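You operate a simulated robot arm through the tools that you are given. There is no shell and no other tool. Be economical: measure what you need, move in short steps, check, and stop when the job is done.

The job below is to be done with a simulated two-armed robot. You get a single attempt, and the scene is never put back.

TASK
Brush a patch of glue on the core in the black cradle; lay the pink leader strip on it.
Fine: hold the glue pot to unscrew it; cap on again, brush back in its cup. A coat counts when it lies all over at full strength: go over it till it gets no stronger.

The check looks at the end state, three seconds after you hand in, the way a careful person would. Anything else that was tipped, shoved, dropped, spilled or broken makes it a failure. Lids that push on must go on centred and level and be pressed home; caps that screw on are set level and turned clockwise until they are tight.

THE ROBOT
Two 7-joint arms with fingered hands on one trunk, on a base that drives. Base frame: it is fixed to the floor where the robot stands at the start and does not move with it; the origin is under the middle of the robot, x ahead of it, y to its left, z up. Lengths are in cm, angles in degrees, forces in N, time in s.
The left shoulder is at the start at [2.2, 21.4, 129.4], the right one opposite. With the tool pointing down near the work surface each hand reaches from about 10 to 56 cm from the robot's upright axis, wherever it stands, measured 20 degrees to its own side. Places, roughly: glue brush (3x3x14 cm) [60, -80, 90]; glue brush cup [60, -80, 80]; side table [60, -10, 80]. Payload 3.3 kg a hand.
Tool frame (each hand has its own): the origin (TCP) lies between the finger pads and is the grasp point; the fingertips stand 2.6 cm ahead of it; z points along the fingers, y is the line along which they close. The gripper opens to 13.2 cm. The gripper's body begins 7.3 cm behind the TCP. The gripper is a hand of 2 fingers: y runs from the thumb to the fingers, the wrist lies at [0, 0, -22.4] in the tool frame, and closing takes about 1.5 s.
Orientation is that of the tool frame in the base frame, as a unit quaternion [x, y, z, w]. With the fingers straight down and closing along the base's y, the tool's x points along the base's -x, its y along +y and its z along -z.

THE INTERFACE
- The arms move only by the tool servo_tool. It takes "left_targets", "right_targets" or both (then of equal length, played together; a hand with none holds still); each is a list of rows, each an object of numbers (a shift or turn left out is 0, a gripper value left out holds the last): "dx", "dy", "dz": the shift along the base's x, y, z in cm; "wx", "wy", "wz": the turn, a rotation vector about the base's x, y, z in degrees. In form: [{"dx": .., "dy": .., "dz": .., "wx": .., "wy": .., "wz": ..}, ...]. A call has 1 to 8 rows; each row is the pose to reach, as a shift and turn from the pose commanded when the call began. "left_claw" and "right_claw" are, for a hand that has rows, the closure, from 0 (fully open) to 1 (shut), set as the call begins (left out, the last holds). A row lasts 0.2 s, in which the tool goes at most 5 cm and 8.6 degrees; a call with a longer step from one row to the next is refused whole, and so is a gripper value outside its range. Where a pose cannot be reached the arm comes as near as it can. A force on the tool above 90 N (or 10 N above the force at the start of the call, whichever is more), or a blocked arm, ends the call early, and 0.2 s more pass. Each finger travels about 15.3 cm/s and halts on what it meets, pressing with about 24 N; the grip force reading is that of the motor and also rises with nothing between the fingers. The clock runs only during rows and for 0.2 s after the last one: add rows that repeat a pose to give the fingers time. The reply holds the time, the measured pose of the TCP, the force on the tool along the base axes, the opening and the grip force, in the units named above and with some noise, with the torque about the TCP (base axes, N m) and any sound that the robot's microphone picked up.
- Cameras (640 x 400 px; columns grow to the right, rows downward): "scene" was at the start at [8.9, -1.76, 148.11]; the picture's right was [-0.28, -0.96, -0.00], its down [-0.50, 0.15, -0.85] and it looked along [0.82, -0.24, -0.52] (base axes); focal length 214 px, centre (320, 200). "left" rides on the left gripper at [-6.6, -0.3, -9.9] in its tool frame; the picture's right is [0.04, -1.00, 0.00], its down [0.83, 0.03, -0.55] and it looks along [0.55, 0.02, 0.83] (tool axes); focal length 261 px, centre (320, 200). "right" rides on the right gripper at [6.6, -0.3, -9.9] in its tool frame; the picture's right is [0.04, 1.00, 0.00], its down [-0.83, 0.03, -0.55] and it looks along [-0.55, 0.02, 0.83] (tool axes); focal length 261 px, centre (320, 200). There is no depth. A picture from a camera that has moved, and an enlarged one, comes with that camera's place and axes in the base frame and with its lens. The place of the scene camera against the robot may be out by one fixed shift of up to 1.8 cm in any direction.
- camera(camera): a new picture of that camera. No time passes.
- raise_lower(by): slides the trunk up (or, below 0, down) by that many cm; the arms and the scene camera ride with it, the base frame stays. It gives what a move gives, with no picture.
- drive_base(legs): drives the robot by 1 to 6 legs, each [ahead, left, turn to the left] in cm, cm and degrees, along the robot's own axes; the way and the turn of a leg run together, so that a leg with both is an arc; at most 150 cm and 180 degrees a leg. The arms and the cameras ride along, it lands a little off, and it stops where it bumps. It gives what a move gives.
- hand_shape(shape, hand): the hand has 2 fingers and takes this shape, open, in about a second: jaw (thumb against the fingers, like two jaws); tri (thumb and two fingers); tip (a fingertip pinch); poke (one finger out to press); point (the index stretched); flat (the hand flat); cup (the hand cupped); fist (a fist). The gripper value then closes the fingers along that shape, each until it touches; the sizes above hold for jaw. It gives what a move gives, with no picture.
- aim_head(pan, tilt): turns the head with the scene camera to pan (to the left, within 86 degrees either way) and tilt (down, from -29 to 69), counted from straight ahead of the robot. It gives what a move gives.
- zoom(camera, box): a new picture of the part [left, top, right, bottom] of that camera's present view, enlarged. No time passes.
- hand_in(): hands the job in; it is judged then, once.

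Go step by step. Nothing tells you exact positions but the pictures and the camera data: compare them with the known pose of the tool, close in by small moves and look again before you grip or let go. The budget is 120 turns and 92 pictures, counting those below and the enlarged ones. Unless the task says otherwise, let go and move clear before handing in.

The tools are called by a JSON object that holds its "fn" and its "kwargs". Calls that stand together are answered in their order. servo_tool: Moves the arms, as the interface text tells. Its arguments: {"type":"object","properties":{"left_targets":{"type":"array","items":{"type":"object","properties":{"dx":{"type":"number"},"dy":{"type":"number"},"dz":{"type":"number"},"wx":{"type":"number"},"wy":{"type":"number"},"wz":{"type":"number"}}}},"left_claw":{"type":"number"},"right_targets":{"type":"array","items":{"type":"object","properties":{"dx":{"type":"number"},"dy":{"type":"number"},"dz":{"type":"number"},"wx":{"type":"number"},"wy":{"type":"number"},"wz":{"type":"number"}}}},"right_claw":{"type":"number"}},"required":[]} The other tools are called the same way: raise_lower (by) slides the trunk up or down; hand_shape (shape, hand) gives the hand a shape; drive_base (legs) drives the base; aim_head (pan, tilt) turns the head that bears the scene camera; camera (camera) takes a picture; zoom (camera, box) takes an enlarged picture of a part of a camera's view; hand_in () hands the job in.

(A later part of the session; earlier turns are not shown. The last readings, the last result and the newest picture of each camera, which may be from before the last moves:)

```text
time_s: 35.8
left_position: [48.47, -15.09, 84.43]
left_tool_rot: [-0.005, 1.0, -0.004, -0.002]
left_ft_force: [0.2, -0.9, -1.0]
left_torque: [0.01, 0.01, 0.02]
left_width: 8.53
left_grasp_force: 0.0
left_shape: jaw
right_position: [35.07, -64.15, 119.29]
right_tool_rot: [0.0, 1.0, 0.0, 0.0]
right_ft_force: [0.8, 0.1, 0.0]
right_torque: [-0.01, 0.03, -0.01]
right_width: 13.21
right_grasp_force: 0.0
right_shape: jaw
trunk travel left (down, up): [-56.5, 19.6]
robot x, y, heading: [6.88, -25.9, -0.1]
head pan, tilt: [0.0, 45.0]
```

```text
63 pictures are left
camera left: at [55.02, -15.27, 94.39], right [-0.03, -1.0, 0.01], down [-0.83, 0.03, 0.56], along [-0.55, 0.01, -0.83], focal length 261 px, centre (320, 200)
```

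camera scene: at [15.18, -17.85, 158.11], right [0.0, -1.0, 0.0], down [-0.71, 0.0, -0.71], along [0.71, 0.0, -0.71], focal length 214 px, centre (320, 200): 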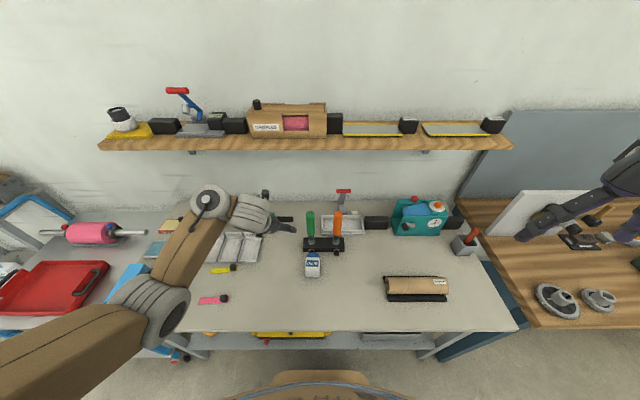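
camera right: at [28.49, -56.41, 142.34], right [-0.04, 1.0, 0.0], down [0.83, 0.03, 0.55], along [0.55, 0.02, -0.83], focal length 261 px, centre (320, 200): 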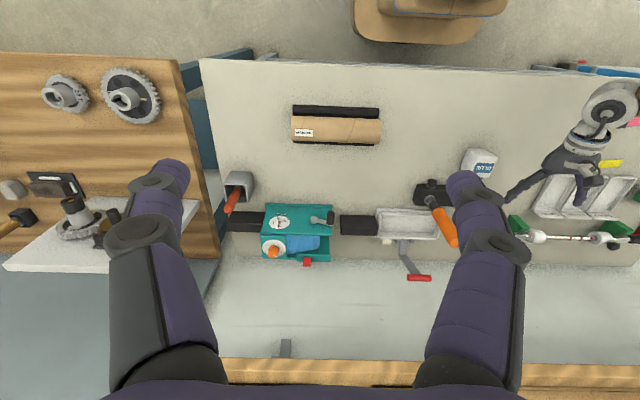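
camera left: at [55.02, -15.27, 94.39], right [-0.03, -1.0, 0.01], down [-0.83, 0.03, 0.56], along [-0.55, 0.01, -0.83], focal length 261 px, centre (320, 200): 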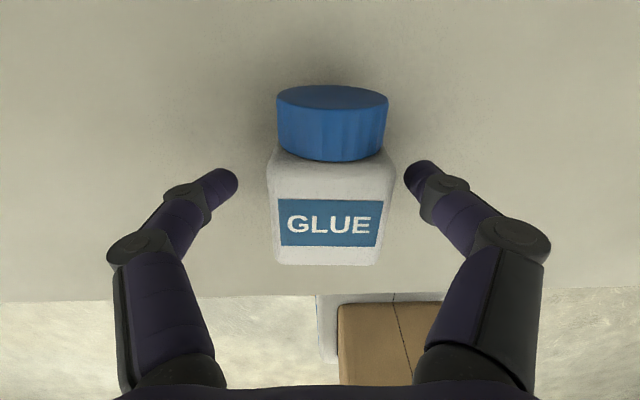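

{"fn": "servo_tool", "kwargs": {"left_targets": [{"dx": -0.4, "dz": -0.6}, {"dx": -0.4, "dz": -1.2}, {"dx": -0.4, "dz": -1.2}]}}

{"fn": "servo_tool", "kwargs": {"left_targets": [{}, {}, {}, {}, {}, {}], "left_claw": 1}}

{"fn": "servo_tool", "kwargs": {"left_targets": [{"dz": 3}, {"dz": 6, "wy": -6}, {"dz": 9, "wy": -14}, {"dz": 11, "wy": -22}, {"dx": 1, "dz": 12, "wy": -30}]}}

{"fn": "camera", "kwargs": {"camera": "scene"}}

```text
time_s: 36.6
left_position: [47.94, -15.03, 83.34]
left_tool_rot: [-0.005, 1.0, -0.004, -0.002]
left_ft_force: [-0.2, -0.1, 1.5]
left_torque: [0.02, -0.02, 0.01]
left_width: 8.54
left_grasp_force: 0.1
left_shape: jaw
right_position: [34.97, -64.19, 119.46]
right_tool_rot: [0.0, 1.0, 0.0, 0.0]
right_ft_force: [0.0, 0.2, 0.5]
right_torque: [-0.02, -0.03, 0.01]
right_width: 13.21
right_grasp_force: 0.0
right_shape: jaw
trunk travel left (down, up): [-56.5, 19.6]
robot x, y, heading: [6.94, -26.05, 0.1]
head pan, tilt: [0.0, 45.0]
```

```text
time_s: 38.0
left_position: [48.07, -14.97, 83.27]
left_tool_rot: [-0.005, 1.0, -0.003, -0.001]
left_ft_force: [-0.8, 0.6, -0.9]
left_torque: [0.02, 0.0, -0.02]
left_width: 4.72
left_grasp_force: 24.0
left_shape: jaw
right_position: [34.99, -64.11, 119.37]
right_tool_rot: [0.0, 1.0, 0.0, 0.0]
right_ft_force: [-0.4, -0.4, 0.4]
right_torque: [-0.01, -0.03, -0.01]
right_width: 13.19
right_grasp_force: 0.1
right_shape: jaw
trunk travel left (down, up): [-56.5, 19.6]
robot x, y, heading: [6.69, -26.15, 0.0]
head pan, tilt: [0.0, 45.0]
```

```text
time_s: 39.2
left_position: [48.92, -15.15, 95.34]
left_tool_rot: [-0.003, 0.966, -0.005, 0.259]
left_ft_force: [0.1, 0.7, -0.4]
left_torque: [0.05, 0.01, 0.0]
left_width: 4.77
left_grasp_force: 23.8
left_shape: jaw
right_position: [34.96, -64.18, 119.46]
right_tool_rot: [0.0, 1.0, 0.0, 0.0]
right_ft_force: [-1.2, 1.0, -0.1]
right_torque: [-0.02, 0.01, 0.01]
right_width: 13.21
right_grasp_force: 0.0
right_shape: jaw
trunk travel left (down, up): [-56.5, 19.6]
robot x, y, heading: [6.91, -26.51, 0.0]
head pan, tilt: [0.0, 45.0]
```

```text
62 pictures are left
camera scene: at [15.5, -25.58, 145.11], right [0.0, -1.0, 0.0], down [-0.71, 0.0, -0.71], along [0.71, 0.0, -0.71], focal length 214 px, centre (320, 200)
```

scene: 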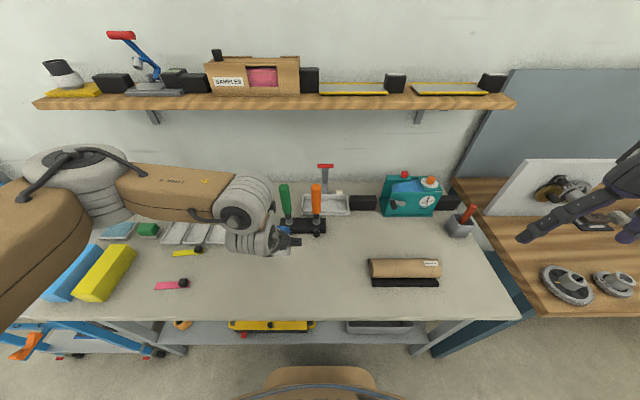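

The pot is held firmly. Continue turning it upright in small steps, watching that the arm tracks.

{"fn": "servo_tool", "kwargs": {"left_targets": [{"dx": 1, "dz": 0, "wy": -7.5}, {"dx": 2, "dz": 0, "wy": -15}, {"dx": 3, "dz": 0, "wy": -22.5}, {"dx": 4, "dz": 0, "wy": -30}]}}

{"fn": "camera", "kwargs": {"camera": "scene"}}

```text
time_s: 40.2
left_position: [53.16, -15.22, 95.32]
left_tool_rot: [-0.003, 0.866, -0.004, 0.5]
left_ft_force: [0.2, -0.6, -2.4]
left_torque: [0.02, 0.01, 0.0]
left_width: 4.73
left_grasp_force: 24.1
left_shape: jaw
right_position: [35.01, -64.27, 119.46]
right_tool_rot: [0.0, 1.0, 0.001, 0.0]
right_ft_force: [0.1, -0.5, 0.0]
right_torque: [0.03, 0.01, 0.04]
right_width: 13.17
right_grasp_force: 0.1
right_shape: jaw
trunk travel left (down, up): [-56.5, 19.6]
robot x, y, heading: [7.07, -26.41, 0.0]
head pan, tilt: [0.0, 45.0]
```

```text
61 pictures are left
camera scene: at [15.46, -25.71, 145.11], right [0.0, -1.0, 0.0], down [-0.71, 0.0, -0.71], along [0.71, 0.0, -0.71], focal length 214 px, centre (320, 200)
```

scene: 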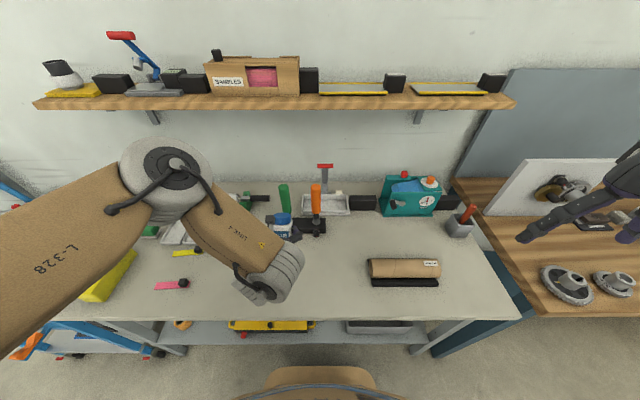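

{"fn": "servo_tool", "kwargs": {"left_targets": [{"dz": -1, "wy": -6}, {"dz": -2, "wy": -12}, {"dz": -3, "wy": -18}]}}

{"fn": "servo_tool", "kwargs": {"left_targets": [{"dz": -1, "wy": -6}, {"dz": -2, "wy": -12}]}}

{"fn": "camera", "kwargs": {"camera": "scene"}}

{"fn": "camera", "kwargs": {"camera": "left"}}

```text
time_s: 41.0
left_position: [56.95, -16.31, 94.15]
left_tool_rot: [-0.013, 0.799, 0.007, 0.601]
left_ft_force: [0.1, -0.6, -1.9]
left_torque: [-0.01, 0.02, 0.04]
left_width: 4.7
left_grasp_force: 24.4
left_shape: jaw
left hand out of reach, approached as far as the arm can: row 1, 2, 3
right_position: [34.93, -64.26, 119.4]
right_tool_rot: [0.0, 1.0, 0.001, 0.0]
right_ft_force: [-0.6, 0.5, 1.0]
right_torque: [0.02, 0.0, 0.01]
right_width: 13.21
right_grasp_force: 0.1
right_shape: jaw
trunk travel left (down, up): [-56.5, 19.6]
robot x, y, heading: [7.28, -26.28, -0.1]
head pan, tilt: [0.0, 45.0]
```

```text
time_s: 41.6
left_position: [55.94, -18.03, 91.61]
left_tool_rot: [0.0, 0.735, -0.005, 0.678]
left_ft_force: [-0.3, 0.6, -1.7]
left_torque: [-0.01, 0.02, 0.01]
left_width: 4.7
left_grasp_force: 24.0
left_shape: jaw
right_position: [34.88, -64.28, 119.4]
right_tool_rot: [0.0, 1.0, 0.0, -0.001]
right_ft_force: [0.6, -0.2, 1.0]
right_torque: [0.02, -0.02, -0.02]
right_width: 13.2
right_grasp_force: 0.0
right_shape: jaw
trunk travel left (down, up): [-56.5, 19.6]
robot x, y, heading: [6.99, -26.33, 0.1]
head pan, tilt: [0.0, 45.0]
```

```text
60 pictures are left
camera scene: at [15.47, -25.63, 145.11], right [0.0, -1.0, 0.0], down [-0.71, 0.0, -0.71], along [0.71, 0.0, -0.71], focal length 214 px, centre (320, 200)
```

scene: 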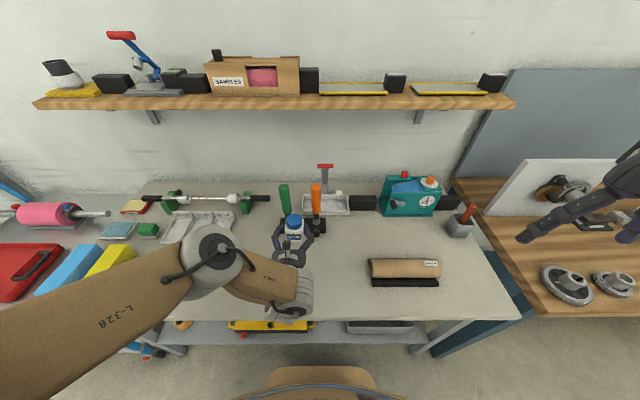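

```text
59 pictures are left
camera left: at [46.69, -18.33, 98.95], right [-0.01, -1.0, -0.03], down [-0.62, 0.03, -0.79], along [0.79, 0.01, -0.62], focal length 261 px, centre (320, 200)
```

left: 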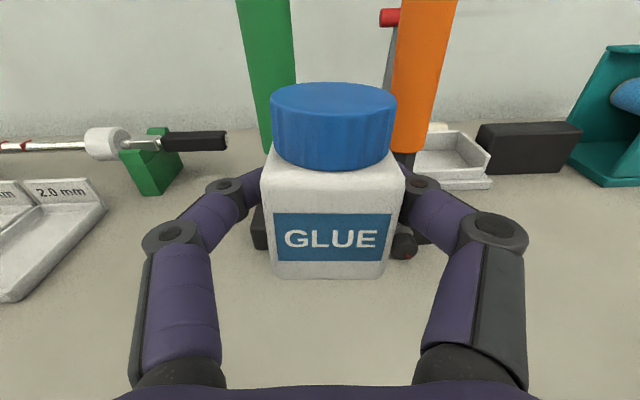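

The pot is upright in the left hand. I'll back the base off a bit, shift it left and lower the trunk so both arms can reach the pot's place comfortably.

{"fn": "drive_base", "kwargs": {"legs": [[-5, 0, 0], [0, 8, 0]]}}

{"fn": "raise_lower", "kwargs": {"by": -5}}

{"fn": "servo_tool", "kwargs": {"left_targets": [{"dy": -1}, {"dy": -2}]}}

```text
time_s: 43.2
left_position: [50.9, -9.84, 91.54]
left_tool_rot: [-0.001, 0.735, -0.006, 0.678]
left_ft_force: [0.5, -0.4, -1.2]
left_torque: [-0.01, -0.01, -0.01]
left_width: 4.7
left_grasp_force: 24.0
left_shape: jaw
right_position: [30.04, -56.06, 119.51]
right_tool_rot: [0.001, 1.0, 0.0, -0.001]
right_ft_force: [0.8, 0.5, 0.7]
right_torque: [-0.05, 0.0, -0.03]
right_width: 13.18
right_grasp_force: 0.1
right_shape: jaw
trunk travel left (down, up): [-56.5, 19.6]
robot x, y, heading: [2.25, -18.32, 0.1]
head pan, tilt: [0.0, 45.0]
```

```text
time_s: 44.1
left_position: [50.98, -9.96, 86.57]
left_tool_rot: [0.0, 0.736, -0.006, 0.677]
left_ft_force: [0.4, 1.3, -2.0]
left_torque: [0.02, -0.04, -0.01]
left_width: 4.71
left_grasp_force: 24.0
left_shape: jaw
right_position: [29.9, -56.12, 114.42]
right_tool_rot: [0.0, 1.0, 0.0, 0.0]
right_ft_force: [0.0, 0.5, 0.1]
right_torque: [0.0, 0.01, 0.0]
right_width: 13.21
right_grasp_force: 0.1
right_shape: jaw
trunk travel left (down, up): [-51.5, 24.6]
robot x, y, heading: [1.46, -18.29, 0.1]
head pan, tilt: [0.0, 45.0]
```

```text
time_s: 44.8
left_position: [51.31, -11.17, 86.71]
left_tool_rot: [-0.003, 0.734, 0.001, 0.679]
left_ft_force: [0.0, -0.8, -0.7]
left_torque: [0.02, 0.0, -0.01]
left_width: 4.69
left_grasp_force: 23.8
left_shape: jaw
right_position: [30.05, -56.17, 114.53]
right_tool_rot: [0.0, 1.0, 0.0, 0.0]
right_ft_force: [-0.4, 0.6, 0.5]
right_torque: [0.04, 0.01, 0.0]
right_width: 13.19
right_grasp_force: 0.0
right_shape: jaw
trunk travel left (down, up): [-51.5, 24.6]
robot x, y, heading: [1.56, -18.28, -0.0]
head pan, tilt: [0.0, 45.0]
```

{"fn": "servo_tool", "kwargs": {"left_targets": [{"dx": -1, "dy": -1.3, "wy": -1.5}, {"dx": -2, "dy": -2.6, "wy": -3}, {"dx": -3, "dy": -4, "wy": -4.6}, {"dx": -3, "dy": -4, "wy": -4.6}]}}

{"fn": "camera", "kwargs": {"camera": "left"}}

{"fn": "camera", "kwargs": {"camera": "scene"}}

```text
time_s: 46.0
left_position: [51.21, -8.82, 86.0]
left_tool_rot: [-0.014, 0.7, 0.055, 0.712]
left_ft_force: [-0.9, 0.7, -1.4]
left_torque: [0.0, 0.05, 0.0]
left_width: 4.71
left_grasp_force: 23.7
left_shape: jaw
right_position: [30.05, -56.08, 114.28]
right_tool_rot: [0.0, 1.0, 0.0, 0.0]
right_ft_force: [-0.3, -0.2, -0.5]
right_torque: [-0.01, 0.0, -0.02]
right_width: 13.18
right_grasp_force: 0.1
right_shape: jaw
trunk travel left (down, up): [-51.5, 24.6]
robot x, y, heading: [2.09, -18.1, -0.2]
head pan, tilt: [0.0, 45.0]
stopped in row 4 (left hand): the arm was blocked; the commanded pose is now the measured one
```

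```text
58 pictures are left
camera left: at [41.25, -10.41, 92.4], right [0.1, -0.99, -0.1], down [-0.54, 0.03, -0.84], along [0.84, 0.14, -0.53], focal length 261 px, centre (320, 200)
```

left: 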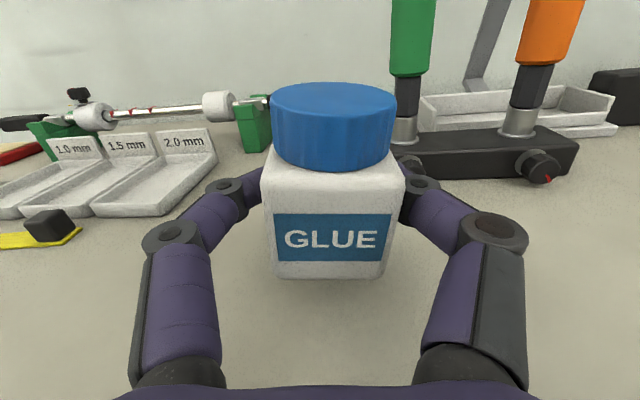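

```text
57 pictures are left
camera scene: at [10.74, -17.54, 140.1], right [0.0, -1.0, 0.0], down [-0.71, 0.0, -0.71], along [0.71, 0.0, -0.71], focal length 214 px, centre (320, 200)
```

scene: 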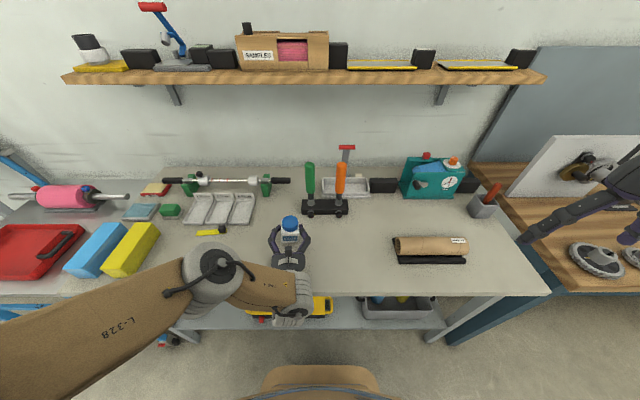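

The wrist is bent to its limit pointing straight ahead. Since the pot is held in the air, I'll yaw the hand to the right so it lines up with the forearm, keeping the pot level, and bring it nearer the middle.

{"fn": "servo_tool", "kwargs": {"left_targets": [{"dz": 1.5, "wz": -5}, {"dz": 3, "wz": -12}, {"dz": 4, "wz": -19}, {"dz": 4, "wz": -26}]}}

{"fn": "camera", "kwargs": {"camera": "left"}}

```text
time_s: 47.0
left_position: [48.99, -9.19, 91.34]
left_tool_rot: [0.144, 0.686, -0.11, 0.705]
left_ft_force: [-1.2, 0.2, -1.6]
left_torque: [-0.01, -0.01, -0.01]
left_width: 4.72
left_grasp_force: 24.0
left_shape: jaw
left hand out of reach, approached as far as the arm can: row 4
right_position: [30.09, -56.13, 114.41]
right_tool_rot: [0.0, 1.0, 0.0, 0.0]
right_ft_force: [0.3, -0.2, -0.6]
right_torque: [-0.02, 0.01, 0.02]
right_width: 13.19
right_grasp_force: 0.1
right_shape: jaw
trunk travel left (down, up): [-51.5, 24.6]
robot x, y, heading: [2.14, -18.04, -0.0]
head pan, tilt: [0.0, 45.0]
```

```text
56 pictures are left
camera left: at [39.56, -6.29, 97.68], right [-0.35, -0.93, -0.09], down [-0.48, 0.26, -0.84], along [0.81, -0.25, -0.53], focal length 261 px, centre (320, 200)
```

left: 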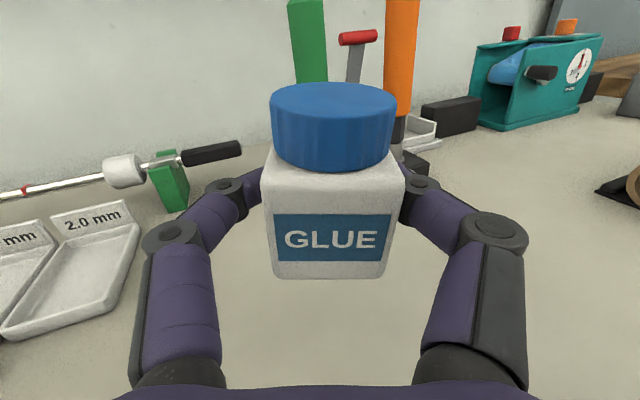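

Let me give the arm more vertical room: raise the trunk, then bring the pot down and inward in small steps.

{"fn": "raise_lower", "kwargs": {"by": 10}}

{"fn": "servo_tool", "kwargs": {"left_targets": [{"dx": -1, "dy": -1, "dz": -2.5}, {"dx": -2, "dy": -2, "dz": -5}, {"dx": -3, "dy": -3.5, "dz": -7.5}, {"dx": -4, "dy": -5, "dz": -10}]}}

{"fn": "camera", "kwargs": {"camera": "scene"}}

```text
time_s: 48.3
left_position: [49.05, -9.24, 101.7]
left_tool_rot: [0.143, 0.683, -0.108, 0.708]
left_ft_force: [0.3, -0.5, -0.9]
left_torque: [0.01, -0.01, -0.03]
left_width: 4.7
left_grasp_force: 23.8
left_shape: jaw
right_position: [29.99, -56.13, 124.51]
right_tool_rot: [0.001, 1.0, 0.0, 0.0]
right_ft_force: [-0.2, 0.7, 0.0]
right_torque: [-0.06, -0.03, 0.01]
right_width: 13.19
right_grasp_force: 0.0
right_shape: jaw
trunk travel left (down, up): [-61.5, 14.6]
robot x, y, heading: [1.99, -18.24, -0.0]
head pan, tilt: [0.0, 45.0]
```

```text
time_s: 49.3
left_position: [43.16, -13.03, 95.8]
left_tool_rot: [0.142, 0.685, -0.106, 0.707]
left_ft_force: [0.7, -0.6, -0.6]
left_torque: [0.03, 0.02, -0.02]
left_width: 4.72
left_grasp_force: 24.0
left_shape: jaw
left hand out of reach, approached as far as the arm can: row 1, 2, 3, 4
right_position: [29.83, -56.19, 124.4]
right_tool_rot: [0.0, 1.0, 0.001, 0.001]
right_ft_force: [-0.8, 0.3, 0.5]
right_torque: [0.01, -0.02, -0.04]
right_width: 13.2
right_grasp_force: 0.1
right_shape: jaw
trunk travel left (down, up): [-61.5, 14.6]
robot x, y, heading: [1.72, -17.83, -0.1]
head pan, tilt: [0.0, 45.0]
```

```text
55 pictures are left
camera scene: at [10.26, -17.62, 150.11], right [0.0, -1.0, 0.0], down [-0.71, 0.0, -0.71], along [0.71, 0.0, -0.71], focal length 214 px, centre (320, 200)
```

scene: 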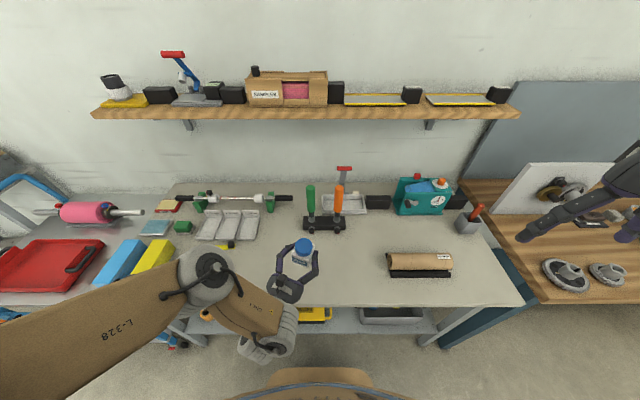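

Now the pot is held level at about (44, -13.4), cap top z≈100, where the right arm can reach it. Bring the right hand over the cap.

{"fn": "servo_tool", "kwargs": {"right_targets": [{"dx": 2, "dy": 4.5, "wz": -5}, {"dx": 4, "dy": 9, "wz": -10}, {"dx": 6, "dy": 13.5, "wz": -16}, {"dx": 8, "dy": 18, "wz": -22}, {"dx": 10, "dy": 22.5, "wz": -28}, {"dx": 11.5, "dy": 27, "wz": -34}, {"dx": 13, "dy": 31.5, "wz": -40}, {"dx": 14, "dy": 36, "wz": -45}], "right_claw": 0}}

{"fn": "servo_tool", "kwargs": {"right_targets": [{"dy": 3, "dz": -2, "wz": -7}, {"dy": 6.8, "dz": -5, "wz": -15}, {"dy": 6.8, "dz": -8, "wz": -20}, {"dy": 6.8, "dz": -8, "wz": -20}]}}

{"fn": "camera", "kwargs": {"camera": "right"}}

{"fn": "camera", "kwargs": {"camera": "left"}}

```text
time_s: 51.1
left_position: [43.35, -12.97, 95.82]
left_tool_rot: [0.142, 0.685, -0.106, 0.706]
left_ft_force: [-0.5, 0.1, -1.4]
left_torque: [0.01, 0.0, -0.01]
left_width: 4.67
left_grasp_force: 24.4
left_shape: jaw
right_position: [34.35, -40.84, 120.77]
right_tool_rot: [0.369, 0.929, 0.009, 0.001]
right_ft_force: [-0.8, -0.5, -0.8]
right_torque: [0.0, -0.02, 0.03]
right_width: 13.2
right_grasp_force: 0.1
right_shape: jaw
right hand out of reach, approached as far as the arm can: row 3, 4, 5, 6, 7, 8
trunk travel left (down, up): [-61.5, 14.6]
robot x, y, heading: [2.09, -17.93, -0.0]
head pan, tilt: [0.0, 45.0]
```

```text
time_s: 52.1
left_position: [43.26, -13.07, 95.69]
left_tool_rot: [0.142, 0.685, -0.106, 0.706]
left_ft_force: [0.3, 0.4, -1.6]
left_torque: [0.01, -0.01, 0.0]
left_width: 4.68
left_grasp_force: 23.9
left_shape: jaw
right_position: [33.54, -40.2, 114.46]
right_tool_rot: [0.538, 0.843, 0.002, -0.001]
right_ft_force: [-0.2, 1.1, 0.0]
right_torque: [0.0, 0.0, 0.02]
right_width: 13.19
right_grasp_force: 0.0
right_shape: jaw
right hand out of reach, approached as far as the arm can: row 1, 2, 3, 4
trunk travel left (down, up): [-61.5, 14.6]
robot x, y, heading: [2.14, -18.0, -0.2]
head pan, tilt: [0.0, 45.0]
```

```text
54 pictures are left
camera right: at [30.5, -34.33, 124.56], right [0.89, 0.46, 0.0], down [0.38, -0.74, 0.55], along [0.25, -0.49, -0.83], focal length 261 px, centre (320, 200)
```

right: 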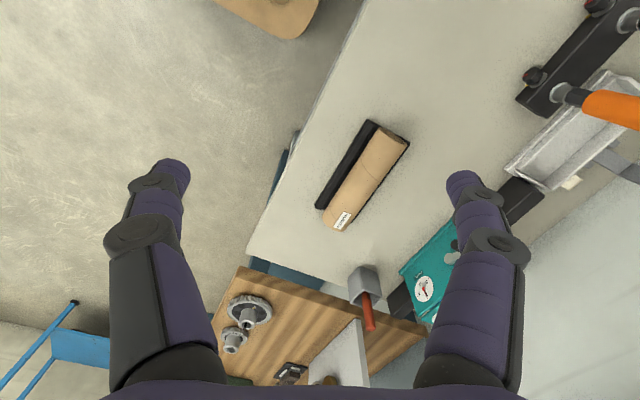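

```text
53 pictures are left
camera left: at [33.7, -10.17, 102.07], right [-0.34, -0.93, -0.1], down [-0.48, 0.26, -0.84], along [0.81, -0.24, -0.53], focal length 261 px, centre (320, 200)
```

left: 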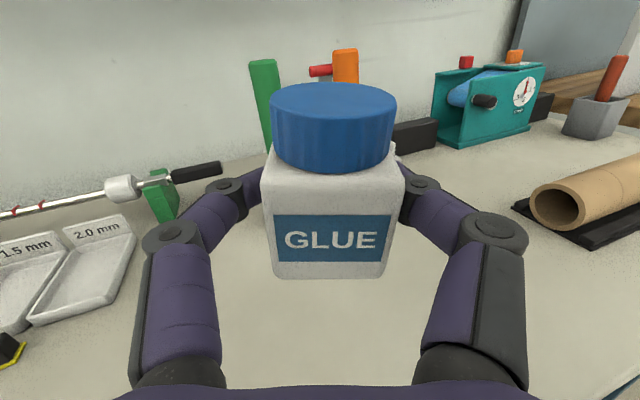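

The right hand's yaw that way blocks its reach. I'll turn it back to neutral and let it come across.

{"fn": "servo_tool", "kwargs": {"right_targets": [{"wz": 8.5}, {"wz": 17}, {"wz": 25.5}, {"wz": 34}, {"wz": 42.5}, {"wz": 51}, {"wz": 59.5}, {"wz": 65}]}}

{"fn": "camera", "kwargs": {"camera": "right"}}

```text
time_s: 53.9
left_position: [43.32, -12.9, 95.82]
left_tool_rot: [0.141, 0.686, -0.107, 0.706]
left_ft_force: [0.3, -0.1, -1.8]
left_torque: [0.01, 0.0, 0.01]
left_width: 4.67
left_grasp_force: 24.0
left_shape: jaw
right_position: [33.53, -40.18, 114.65]
right_tool_rot: [-0.001, 1.0, 0.002, 0.0]
right_ft_force: [-0.2, 0.3, -0.1]
right_torque: [0.0, -0.02, -0.03]
right_width: 13.19
right_grasp_force: 0.0
right_shape: jaw
trunk travel left (down, up): [-61.5, 14.6]
robot x, y, heading: [1.96, -18.4, 0.0]
head pan, tilt: [0.0, 45.0]
```

```text
52 pictures are left
camera right: at [26.95, -40.46, 124.63], right [-0.04, 1.0, 0.0], down [0.83, 0.03, 0.55], along [0.55, 0.03, -0.83], focal length 261 px, centre (320, 200)
```

right: 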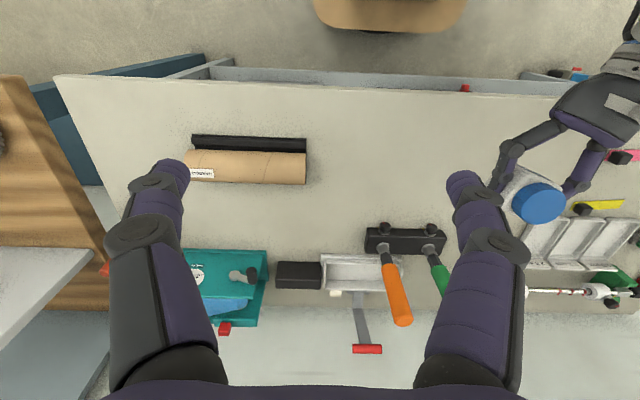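

Commands clip to the nearest reachable pose. The cap centre shows at (43.2, -14.1, 99.8) from both hand cameras. Move the right hand across.

{"fn": "servo_tool", "kwargs": {"right_targets": [{"dx": 2, "dy": 4}, {"dx": 4, "dy": 8}, {"dx": 6, "dy": 12}, {"dx": 8, "dy": 16}, {"dx": 9, "dy": 20}, {"dx": 9.7, "dy": 23.5}, {"dx": 9.7, "dy": 26.1}, {"dx": 9.7, "dy": 26.1}]}}

{"fn": "camera", "kwargs": {"camera": "right"}}

```text
time_s: 55.7
left_position: [43.22, -12.95, 95.65]
left_tool_rot: [0.142, 0.685, -0.106, 0.706]
left_ft_force: [-0.5, 0.0, -1.4]
left_torque: [0.04, -0.02, 0.0]
left_width: 4.67
left_grasp_force: 24.0
left_shape: jaw
right_position: [33.55, -40.2, 114.64]
right_tool_rot: [0.001, 1.0, 0.001, 0.0]
right_ft_force: [-0.5, 0.5, 0.9]
right_torque: [0.0, -0.02, 0.02]
right_width: 13.2
right_grasp_force: 0.0
right_shape: jaw
right hand out of reach, approached as far as the arm can: row 1, 2, 3, 4, 5, 6, 7, 8
trunk travel left (down, up): [-61.5, 14.6]
robot x, y, heading: [2.06, -18.45, -0.1]
head pan, tilt: [0.0, 45.0]
```

```text
51 pictures are left
camera right: at [26.95, -40.45, 124.63], right [-0.04, 1.0, 0.0], down [0.83, 0.03, 0.55], along [0.55, 0.02, -0.83], focal length 261 px, centre (320, 200)
```

right: 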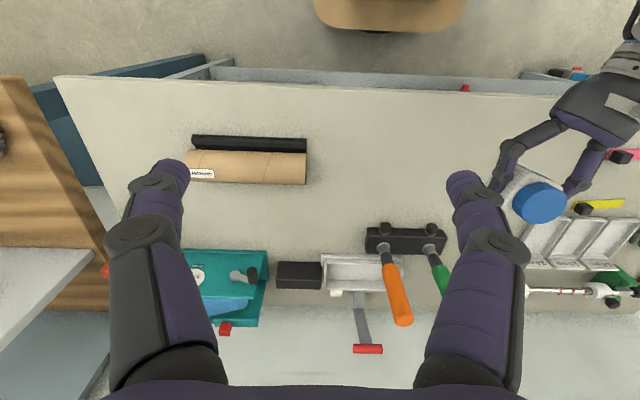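

The right arm is folded to its inner limit; I'll extend it forward first, then across.

{"fn": "servo_tool", "kwargs": {"right_targets": [{"dx": 3, "dy": -2}, {"dx": 6, "dy": -2}, {"dx": 9, "dy": -2}, {"dx": 12, "dy": -1}, {"dx": 13, "dy": 2}, {"dx": 13, "dy": 5}]}}

{"fn": "servo_tool", "kwargs": {"right_targets": [{"dy": 3}, {"dy": 6}, {"dy": 9}, {"dy": 12}, {"dy": 15}]}}

```text
time_s: 57.1
left_position: [43.22, -12.99, 95.75]
left_tool_rot: [0.143, 0.685, -0.106, 0.706]
left_ft_force: [-0.5, -0.2, -0.8]
left_torque: [0.01, 0.0, -0.05]
left_width: 4.68
left_grasp_force: 24.2
left_shape: jaw
right_position: [41.41, -44.5, 113.29]
right_tool_rot: [0.0, 1.0, 0.002, 0.001]
right_ft_force: [0.0, 0.2, 0.1]
right_torque: [-0.02, 0.01, -0.01]
right_width: 13.19
right_grasp_force: 0.0
right_shape: jaw
right hand out of reach, approached as far as the arm can: row 2, 3, 4, 5, 6
trunk travel left (down, up): [-61.5, 14.6]
robot x, y, heading: [2.26, -18.29, -0.1]
head pan, tilt: [0.0, 45.0]
```

```text
time_s: 58.3
left_position: [43.21, -12.96, 95.7]
left_tool_rot: [0.142, 0.685, -0.105, 0.707]
left_ft_force: [-0.3, -0.6, -1.5]
left_torque: [0.0, 0.02, -0.01]
left_width: 4.68
left_grasp_force: 23.6
left_shape: jaw
right_position: [37.59, -41.74, 113.47]
right_tool_rot: [0.0, 1.0, 0.003, 0.001]
right_ft_force: [0.3, -0.4, 0.4]
right_torque: [-0.01, 0.0, -0.01]
right_width: 13.21
right_grasp_force: 0.1
right_shape: jaw
right hand out of reach, approached as far as the arm can: row 1, 2, 3, 4, 5
trunk travel left (down, up): [-61.5, 14.6]
robot x, y, heading: [1.88, -18.16, -0.1]
head pan, tilt: [0.0, 45.0]
```

{"fn": "servo_tool", "kwargs": {"right_targets": [{"dx": 2, "dy": -2, "dz": -3}, {"dx": 4, "dy": -2, "dz": -6}, {"dx": 6, "dy": -2, "dz": -8}, {"dx": 7, "dy": 1, "dz": -8.5}, {"dx": 7, "dy": 4, "dz": -8.5}, {"dx": 7, "dy": 7, "dz": -8.5}]}}

{"fn": "camera", "kwargs": {"camera": "scene"}}

```text
time_s: 59.7
left_position: [43.2, -12.98, 95.83]
left_tool_rot: [0.143, 0.685, -0.106, 0.707]
left_ft_force: [-0.8, 0.4, -1.5]
left_torque: [0.0, -0.02, -0.01]
left_width: 4.68
left_grasp_force: 24.2
left_shape: jaw
right_position: [39.96, -44.48, 107.42]
right_tool_rot: [0.0, 1.0, 0.002, 0.001]
right_ft_force: [-0.4, 0.0, -0.2]
right_torque: [0.03, 0.03, -0.02]
right_width: 13.17
right_grasp_force: 0.1
right_shape: jaw
right hand out of reach, approached as far as the arm can: row 2, 3, 4, 5, 6
trunk travel left (down, up): [-61.5, 14.6]
robot x, y, heading: [2.12, -17.98, 0.2]
head pan, tilt: [0.0, 45.0]
```

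```text
50 pictures are left
camera scene: at [10.33, -17.55, 150.11], right [0.0, -1.0, 0.0], down [-0.71, 0.0, -0.71], along [0.71, 0.0, -0.71], focal length 214 px, centre (320, 200)
```

scene: 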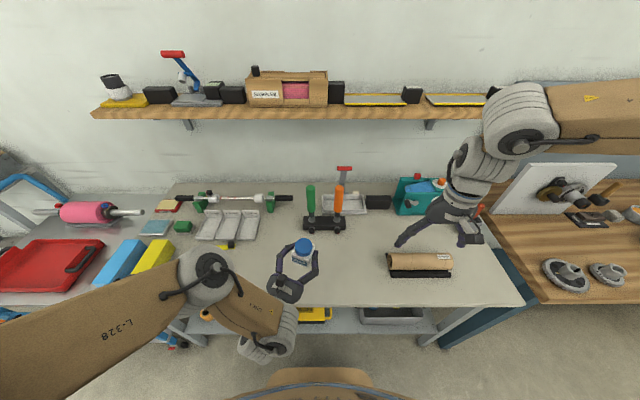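

{"fn": "servo_tool", "kwargs": {"right_targets": [{"dx": -3, "dy": -3, "dz": 3}, {"dx": -5, "dy": -6, "dz": 6}, {"dx": -7, "dy": -9, "dz": 8}, {"dx": -9, "dy": -12, "dz": 10}]}}

{"fn": "servo_tool", "kwargs": {"right_targets": [{"dx": 4, "dz": -3}, {"dx": 8, "dz": -6}, {"dx": 11, "dz": -9}, {"dx": 14, "dz": -12}, {"dx": 16, "dz": -15}, {"dx": 16, "dz": -17}]}}

{"fn": "camera", "kwargs": {"camera": "scene"}}

```text
refused: row 1 steps farther than a row can; nothing moved
```

```text
time_s: 61.1
left_position: [43.26, -12.94, 95.75]
left_tool_rot: [0.142, 0.685, -0.106, 0.706]
left_ft_force: [0.4, -0.9, -1.8]
left_torque: [0.02, 0.0, 0.01]
left_width: 4.68
left_grasp_force: 24.4
left_shape: jaw
right_position: [43.94, -51.61, 102.07]
right_tool_rot: [0.0, 1.0, 0.001, 0.001]
right_ft_force: [-0.7, 0.6, 1.7]
right_torque: [0.02, -0.04, -0.02]
right_width: 13.2
right_grasp_force: 0.1
right_shape: jaw
right hand out of reach, approached as far as the arm can: row 1, 2, 3, 4, 5, 6
trunk travel left (down, up): [-61.5, 14.6]
robot x, y, heading: [2.08, -18.63, 0.3]
head pan, tilt: [0.0, 45.0]
```

```text
49 pictures are left
camera scene: at [10.33, -17.56, 150.11], right [0.0, -1.0, 0.0], down [-0.71, 0.0, -0.71], along [0.71, 0.0, -0.71], focal length 214 px, centre (320, 200)
```

scene: 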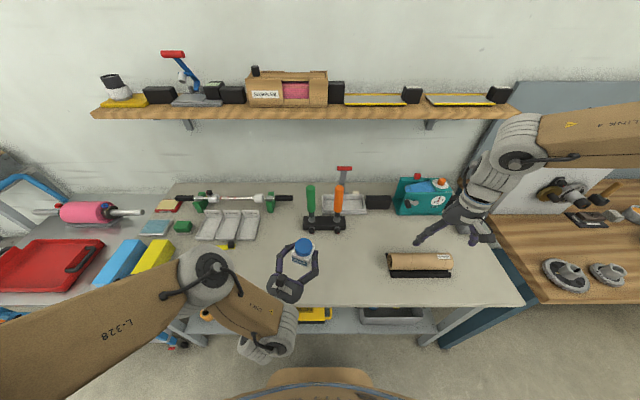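

The right arm seems held by a joint limit; I'll try letting the hand yaw the other way (counter-clockwise) while it moves inward.

{"fn": "servo_tool", "kwargs": {"right_targets": [{"dy": 1, "wz": 8}, {"dy": 3, "wz": 16}, {"dy": 6, "wz": 24}, {"dy": 9, "wz": 32}, {"dy": 12, "wz": 40}, {"dy": 15, "wz": 45}]}}

```text
time_s: 62.5
left_position: [43.3, -12.97, 95.59]
left_tool_rot: [0.141, 0.686, -0.105, 0.706]
left_ft_force: [-0.7, -0.2, -0.9]
left_torque: [0.04, 0.03, -0.01]
left_width: 4.7
left_grasp_force: 24.1
left_shape: jaw
right_position: [38.96, -44.25, 106.08]
right_tool_rot: [-0.383, 0.924, 0.001, 0.002]
right_ft_force: [-1.3, -0.5, 0.3]
right_torque: [0.01, 0.01, -0.02]
right_width: 13.18
right_grasp_force: 0.1
right_shape: jaw
right hand out of reach, approached as far as the arm can: row 1, 2, 3, 4, 5, 6
trunk travel left (down, up): [-61.5, 14.6]
robot x, y, heading: [2.28, -18.12, 0.0]
head pan, tilt: [0.0, 45.0]
```

{"fn": "servo_tool", "kwargs": {"right_targets": [{"dz": 4, "wz": -7}, {"dz": 8.5, "wz": -14}, {"dz": 13, "wz": -21}, {"dz": 17.5, "wz": -28}, {"dz": 22, "wz": -35}, {"dz": 26.5, "wz": -41}, {"dz": 31, "wz": -45}, {"dz": 35, "wz": -45}]}}

{"fn": "servo_tool", "kwargs": {"right_targets": [{"dy": 4}, {"dy": 8}, {"dy": 12}, {"dy": 16}, {"dy": 20}, {"dy": 24}, {"dy": 28}]}}

{"fn": "camera", "kwargs": {"camera": "scene"}}

```text
time_s: 64.3
left_position: [43.31, -12.98, 95.65]
left_tool_rot: [0.142, 0.685, -0.105, 0.706]
left_ft_force: [0.7, 0.3, -1.5]
left_torque: [-0.01, 0.03, -0.02]
left_width: 4.7
left_grasp_force: 23.9
left_shape: jaw
right_position: [33.05, -47.42, 130.65]
right_tool_rot: [0.001, 1.0, 0.002, 0.001]
right_ft_force: [0.2, 0.1, 0.0]
right_torque: [-0.01, 0.0, 0.02]
right_width: 13.16
right_grasp_force: 0.1
right_shape: jaw
right hand out of reach, approached as far as the arm can: row 4, 5, 6, 7, 8
trunk travel left (down, up): [-61.5, 14.6]
robot x, y, heading: [2.08, -18.52, 0.1]
head pan, tilt: [0.0, 45.0]
```

```text
time_s: 65.9
left_position: [43.31, -12.98, 95.73]
left_tool_rot: [0.141, 0.685, -0.105, 0.706]
left_ft_force: [-0.5, -0.1, -1.6]
left_torque: [-0.02, -0.01, -0.02]
left_width: 4.67
left_grasp_force: 23.9
left_shape: jaw
right_position: [27.45, -39.27, 127.19]
right_tool_rot: [0.0, 1.0, 0.001, 0.0]
right_ft_force: [0.2, -0.1, -0.2]
right_torque: [0.0, 0.01, 0.0]
right_width: 13.18
right_grasp_force: 0.1
right_shape: jaw
right hand out of reach, approached as far as the arm can: row 1, 2, 3, 4, 5, 6, 7
trunk travel left (down, up): [-61.5, 14.6]
robot x, y, heading: [2.33, -18.05, -0.1]
head pan, tilt: [0.0, 45.0]
```

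```text
48 pictures are left
camera scene: at [10.34, -17.56, 150.11], right [0.0, -1.0, 0.0], down [-0.71, 0.0, -0.71], along [0.71, 0.0, -0.71], focal length 214 px, centre (320, 200)
```

scene: 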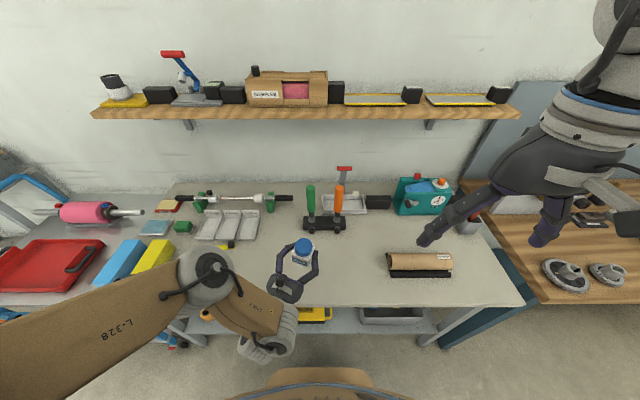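

The right arm only works well low and on its own side. New idea: set the pot upright on the table with the hand yawed more to the right, then re-grip it with a steeper pitch, keeping clear for the right hand. First move the pot right and down with more yaw.

{"fn": "servo_tool", "kwargs": {"left_targets": [{"dy": -1.5, "dz": -1, "wz": -5}, {"dy": -3, "dz": -2, "wz": -10}, {"dy": -4.5, "dz": -3, "wz": -15}, {"dy": -6, "dz": -4, "wz": -20}]}}

{"fn": "servo_tool", "kwargs": {"right_targets": [{"dy": -4}, {"dy": -8}, {"dx": 2, "dy": -12}, {"dx": 4, "dy": -16}]}}

```text
time_s: 66.9
left_position: [40.98, -19.56, 102.43]
left_tool_rot: [0.233, 0.672, -0.22, 0.668]
left_ft_force: [-0.3, -0.7, -1.5]
left_torque: [0.0, 0.0, -0.01]
left_width: 4.7
left_grasp_force: 23.7
left_shape: jaw
left hand out of reach, approached as far as the arm can: row 1, 2, 3, 4
right_position: [27.51, -39.31, 127.19]
right_tool_rot: [0.0, 1.0, 0.002, 0.0]
right_ft_force: [-0.2, 0.6, 0.3]
right_torque: [0.0, -0.01, -0.04]
right_width: 13.2
right_grasp_force: 0.1
right_shape: jaw
trunk travel left (down, up): [-61.5, 14.6]
robot x, y, heading: [2.19, -18.34, -0.0]
head pan, tilt: [0.0, 45.0]
```

```text
time_s: 67.9
left_position: [41.01, -19.66, 102.52]
left_tool_rot: [0.233, 0.672, -0.219, 0.668]
left_ft_force: [0.9, -0.5, -1.8]
left_torque: [0.02, 0.03, 0.03]
left_width: 4.67
left_grasp_force: 23.8
left_shape: jaw
right_position: [31.67, -55.51, 127.35]
right_tool_rot: [0.0, 1.0, 0.001, 0.0]
right_ft_force: [0.7, 0.7, -0.1]
right_torque: [0.0, 0.01, 0.04]
right_width: 13.18
right_grasp_force: 0.1
right_shape: jaw
trunk travel left (down, up): [-61.5, 14.6]
robot x, y, heading: [1.88, -18.41, 0.0]
head pan, tilt: [0.0, 45.0]
```

The pot is level at TCP z=102.5 near the midline. I'll lower the trunk to bring it down onto the table.

{"fn": "raise_lower", "kwargs": {"by": -17}}

{"fn": "camera", "kwargs": {"camera": "left"}}

{"fn": "camera", "kwargs": {"camera": "right"}}

```text
time_s: 69.8
left_position: [40.93, -19.52, 85.31]
left_tool_rot: [0.232, 0.672, -0.218, 0.668]
left_ft_force: [0.0, 0.2, -1.1]
left_torque: [0.03, 0.0, 0.03]
left_width: 4.68
left_grasp_force: 24.3
left_shape: jaw
right_position: [31.54, -55.38, 110.37]
right_tool_rot: [0.0, 1.0, 0.0, 0.0]
right_ft_force: [0.2, 0.3, 0.0]
right_torque: [0.04, -0.02, -0.01]
right_width: 13.18
right_grasp_force: 0.1
right_shape: jaw
trunk travel left (down, up): [-44.5, 31.6]
robot x, y, heading: [2.0, -18.51, -0.0]
head pan, tilt: [0.0, 45.0]
```

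```text
47 pictures are left
camera left: at [32.96, -14.04, 92.06], right [-0.6, -0.8, -0.06], down [-0.42, 0.38, -0.83], along [0.68, -0.47, -0.56], focal length 261 px, centre (320, 200)
```

left: 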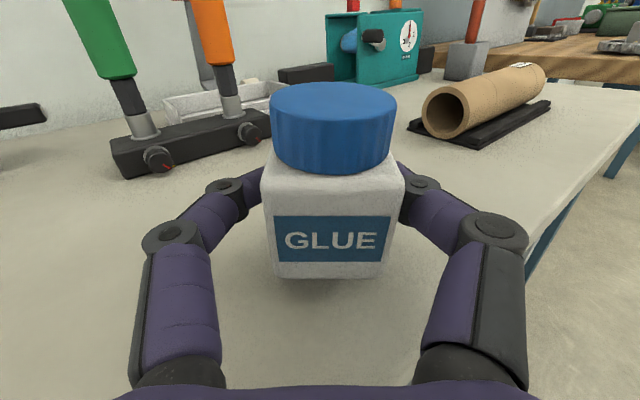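

```text
46 pictures are left
camera right: at [24.93, -55.59, 120.35], right [-0.04, 1.0, 0.0], down [0.83, 0.03, 0.55], along [0.55, 0.02, -0.83], focal length 261 px, centre (320, 200)
```

right: 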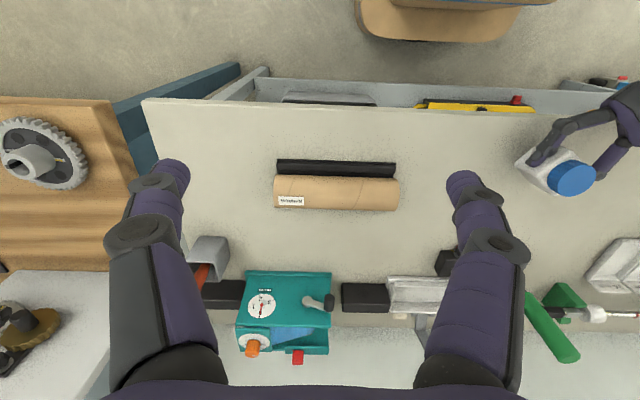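

{"fn": "raise_lower", "kwargs": {"by": -1.4}}

{"fn": "raise_lower", "kwargs": {"by": -0.4}}

{"fn": "zoom", "kwargs": {"camera": "left", "box": [220, 180, 440, 318]}}

```text
time_s: 70.4
left_position: [40.99, -19.66, 84.12]
left_tool_rot: [0.233, 0.672, -0.218, 0.668]
left_ft_force: [0.0, -0.3, -1.2]
left_torque: [0.0, 0.03, 0.0]
left_width: 4.68
left_grasp_force: 23.8
left_shape: jaw
right_position: [31.64, -55.44, 108.97]
right_tool_rot: [-0.001, 1.0, 0.0, 0.0]
right_ft_force: [0.7, 0.8, 0.9]
right_torque: [0.03, -0.02, -0.01]
right_width: 13.19
right_grasp_force: 0.2
right_shape: jaw
trunk travel left (down, up): [-43.1, 33.0]
robot x, y, heading: [2.02, -18.02, 0.0]
head pan, tilt: [0.0, 45.0]
```

```text
time_s: 71.0
left_position: [41.07, -19.62, 83.61]
left_tool_rot: [0.232, 0.672, -0.218, 0.668]
left_ft_force: [0.9, -1.0, 0.6]
left_torque: [-0.03, 0.02, 0.01]
left_width: 4.68
left_grasp_force: 24.0
left_shape: jaw
right_position: [31.67, -55.41, 108.64]
right_tool_rot: [0.0, 1.0, -0.001, 0.0]
right_ft_force: [-0.3, 0.4, -0.3]
right_torque: [0.03, -0.02, -0.02]
right_width: 13.17
right_grasp_force: 0.0
right_shape: jaw
trunk travel left (down, up): [-42.7, 33.4]
robot x, y, heading: [2.1, -18.52, -0.0]
head pan, tilt: [0.0, 45.0]
```

```text
2.90 times, centred on (330, 249) of left
camera zoom: at [32.97, -14.05, 90.25], right [-0.6, -0.8, -0.06], down [-0.42, 0.38, -0.83], along [0.68, -0.47, -0.56], focal length 756 px, centre (291, 58)
```

zoom: 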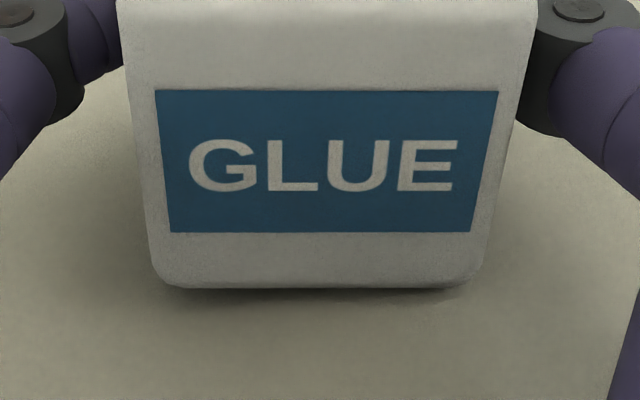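

The shadow and force (from about -1.4 to +0.6) say it's just touching. One more small lowering, then ease the fingers open.

{"fn": "raise_lower", "kwargs": {"by": -0.2}}

{"fn": "servo_tool", "kwargs": {"left_targets": [{}, {}, {}, {}, {}], "left_claw": 0.45}}

{"fn": "camera", "kwargs": {"camera": "left"}}

```text
time_s: 71.5
left_position: [40.92, -19.63, 83.45]
left_tool_rot: [0.232, 0.672, -0.218, 0.669]
left_ft_force: [0.8, 1.4, 11.0]
left_torque: [-0.27, 0.01, 0.01]
left_width: 4.71
left_grasp_force: 24.4
left_shape: jaw
right_position: [31.58, -55.39, 108.47]
right_tool_rot: [0.0, 1.0, 0.0, -0.001]
right_ft_force: [-0.1, -0.1, -0.7]
right_torque: [0.02, -0.01, -0.01]
right_width: 13.18
right_grasp_force: 0.1
right_shape: jaw
trunk travel left (down, up): [-42.5, 33.6]
robot x, y, heading: [2.33, -18.17, -0.2]
head pan, tilt: [0.0, 45.0]
```

```text
time_s: 72.7
left_position: [41.0, -19.59, 83.32]
left_tool_rot: [0.233, 0.673, -0.218, 0.668]
left_ft_force: [0.6, -0.4, 0.2]
left_torque: [-0.01, 0.0, -0.01]
left_width: 7.21
left_grasp_force: 0.2
left_shape: jaw
right_position: [31.56, -55.35, 108.31]
right_tool_rot: [0.0, 1.0, 0.0, 0.0]
right_ft_force: [0.4, -1.3, -0.5]
right_torque: [0.02, 0.0, 0.03]
right_width: 13.19
right_grasp_force: 0.1
right_shape: jaw
trunk travel left (down, up): [-42.5, 33.6]
robot x, y, heading: [1.88, -18.19, -0.2]
head pan, tilt: [0.0, 45.0]
```

```text
44 pictures are left
camera left: at [32.97, -14.05, 90.04], right [-0.6, -0.8, -0.06], down [-0.42, 0.38, -0.83], along [0.68, -0.47, -0.56], focal length 261 px, centre (320, 200)
```

left: 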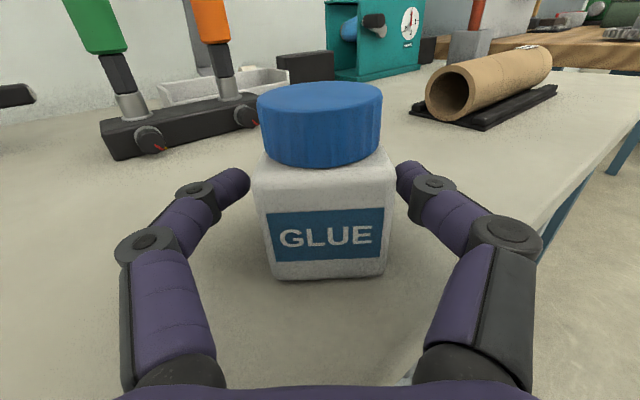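

The pot now stands upright, released, at about (41.8, -20.1). I'll raise the trunk (lifting the left fingers straight off), then shift the base left so the pot falls in the right arm's zone, and test the right hand over the cap.

{"fn": "raise_lower", "kwargs": {"by": 17}}

{"fn": "drive_base", "kwargs": {"legs": [[0, 9, 0]]}}

{"fn": "servo_tool", "kwargs": {"right_targets": [{"dx": 2, "dy": 0, "dz": -4}, {"dx": 4, "dy": 2, "dz": -8}, {"dx": 6, "dy": 5, "dz": -11}, {"dx": 8, "dy": 8, "dz": -14}, {"dx": 9, "dy": 12, "dz": -17}, {"dx": 9.5, "dy": 16, "dz": -19}, {"dx": 9.5, "dy": 20, "dz": -21}]}}

{"fn": "camera", "kwargs": {"camera": "scene"}}

```text
time_s: 74.6
left_position: [40.91, -19.75, 100.47]
left_tool_rot: [0.231, 0.673, -0.218, 0.668]
left_ft_force: [-0.2, -0.7, 0.3]
left_torque: [-0.02, 0.04, -0.01]
left_width: 7.2
left_grasp_force: 0.1
left_shape: jaw
right_position: [31.63, -55.35, 125.3]
right_tool_rot: [0.0, 1.0, 0.001, 0.0]
right_ft_force: [0.1, 0.0, 0.6]
right_torque: [0.04, 0.01, 0.01]
right_width: 13.16
right_grasp_force: 0.0
right_shape: jaw
trunk travel left (down, up): [-59.5, 16.6]
robot x, y, heading: [2.18, -18.31, -0.2]
head pan, tilt: [0.0, 45.0]
```

```text
time_s: 75.7
left_position: [40.78, -10.47, 100.37]
left_tool_rot: [0.231, 0.673, -0.218, 0.668]
left_ft_force: [-0.3, 0.3, -0.5]
left_torque: [0.01, 0.06, -0.02]
left_width: 7.21
left_grasp_force: 0.2
left_shape: jaw
right_position: [31.53, -46.24, 125.45]
right_tool_rot: [0.0, 1.0, 0.0, 0.0]
right_ft_force: [-0.1, 0.9, -0.2]
right_torque: [-0.01, 0.0, 0.01]
right_width: 13.16
right_grasp_force: 0.1
right_shape: jaw
trunk travel left (down, up): [-59.5, 16.6]
robot x, y, heading: [1.69, -9.26, 0.3]
head pan, tilt: [0.0, 45.0]
```

```text
refused: row 5 steps farther than a row can; nothing moved
```

```text
43 pictures are left
camera scene: at [10.37, -8.37, 148.11], right [0.0, -1.0, 0.0], down [-0.71, 0.0, -0.71], along [0.71, 0.0, -0.71], focal length 214 px, centre (320, 200)
```

scene: 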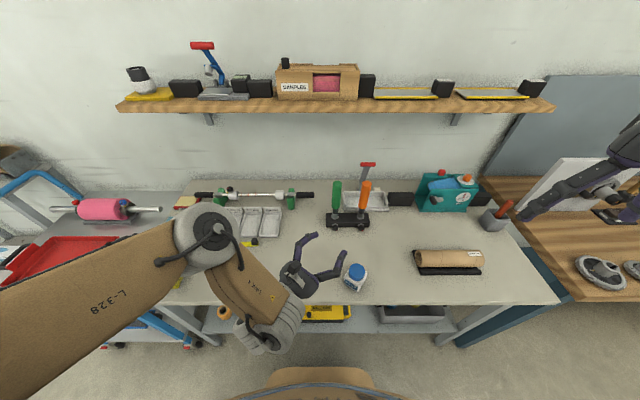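

{"fn": "servo_tool", "kwargs": {"left_targets": [{"dy": 3}, {"dy": 6}, {"dy": 9}, {"dy": 12}], "right_targets": [{"dx": 1.5, "dz": -4}, {"dx": 3, "dz": -8}, {"dx": 4.5, "dz": -12}, {"dx": 6, "dz": -16}]}}

{"fn": "servo_tool", "kwargs": {"right_targets": [{"dx": 0.5, "dy": 3, "dz": -3}, {"dx": 1, "dy": 6, "dz": -6}, {"dx": 2, "dy": 10, "dz": -8}, {"dx": 3, "dy": 14, "dz": -10}, {"dx": 3.5, "dy": 18, "dz": -11}, {"dx": 4, "dy": 22, "dz": -12}, {"dx": 4, "dy": 26, "dz": -12}, {"dx": 4, "dy": 26, "dz": -12}]}}

```text
time_s: 76.7
left_position: [43.16, -5.99, 104.1]
left_tool_rot: [0.229, 0.679, -0.213, 0.664]
left_ft_force: [-0.3, 0.0, -0.3]
left_torque: [-0.02, 0.0, -0.03]
left_width: 7.23
left_grasp_force: 0.1
left_shape: jaw
left hand out of reach, approached as far as the arm can: row 1, 2, 3, 4
right_position: [37.55, -46.38, 109.35]
right_tool_rot: [0.001, 1.0, 0.001, -0.001]
right_ft_force: [-0.1, -0.6, -0.5]
right_torque: [-0.01, 0.04, -0.04]
right_width: 13.18
right_grasp_force: 0.0
right_shape: jaw
trunk travel left (down, up): [-59.5, 16.6]
robot x, y, heading: [2.14, -8.91, 0.2]
head pan, tilt: [0.0, 45.0]
```

```text
time_s: 78.5
left_position: [43.08, -5.94, 104.09]
left_tool_rot: [0.229, 0.68, -0.211, 0.664]
left_ft_force: [0.2, -0.4, -0.5]
left_torque: [-0.01, 0.01, -0.01]
left_width: 7.26
left_grasp_force: 0.0
left_shape: jaw
right_position: [36.7, -34.38, 103.16]
right_tool_rot: [0.0, 1.0, 0.002, 0.0]
right_ft_force: [0.7, 1.0, -0.4]
right_torque: [-0.01, 0.06, 0.04]
right_width: 13.17
right_grasp_force: 0.0
right_shape: jaw
right hand out of reach, approached as far as the arm can: row 3, 4, 5, 6, 7, 8
trunk travel left (down, up): [-59.5, 16.6]
robot x, y, heading: [1.84, -9.2, -0.1]
head pan, tilt: [0.0, 45.0]
```

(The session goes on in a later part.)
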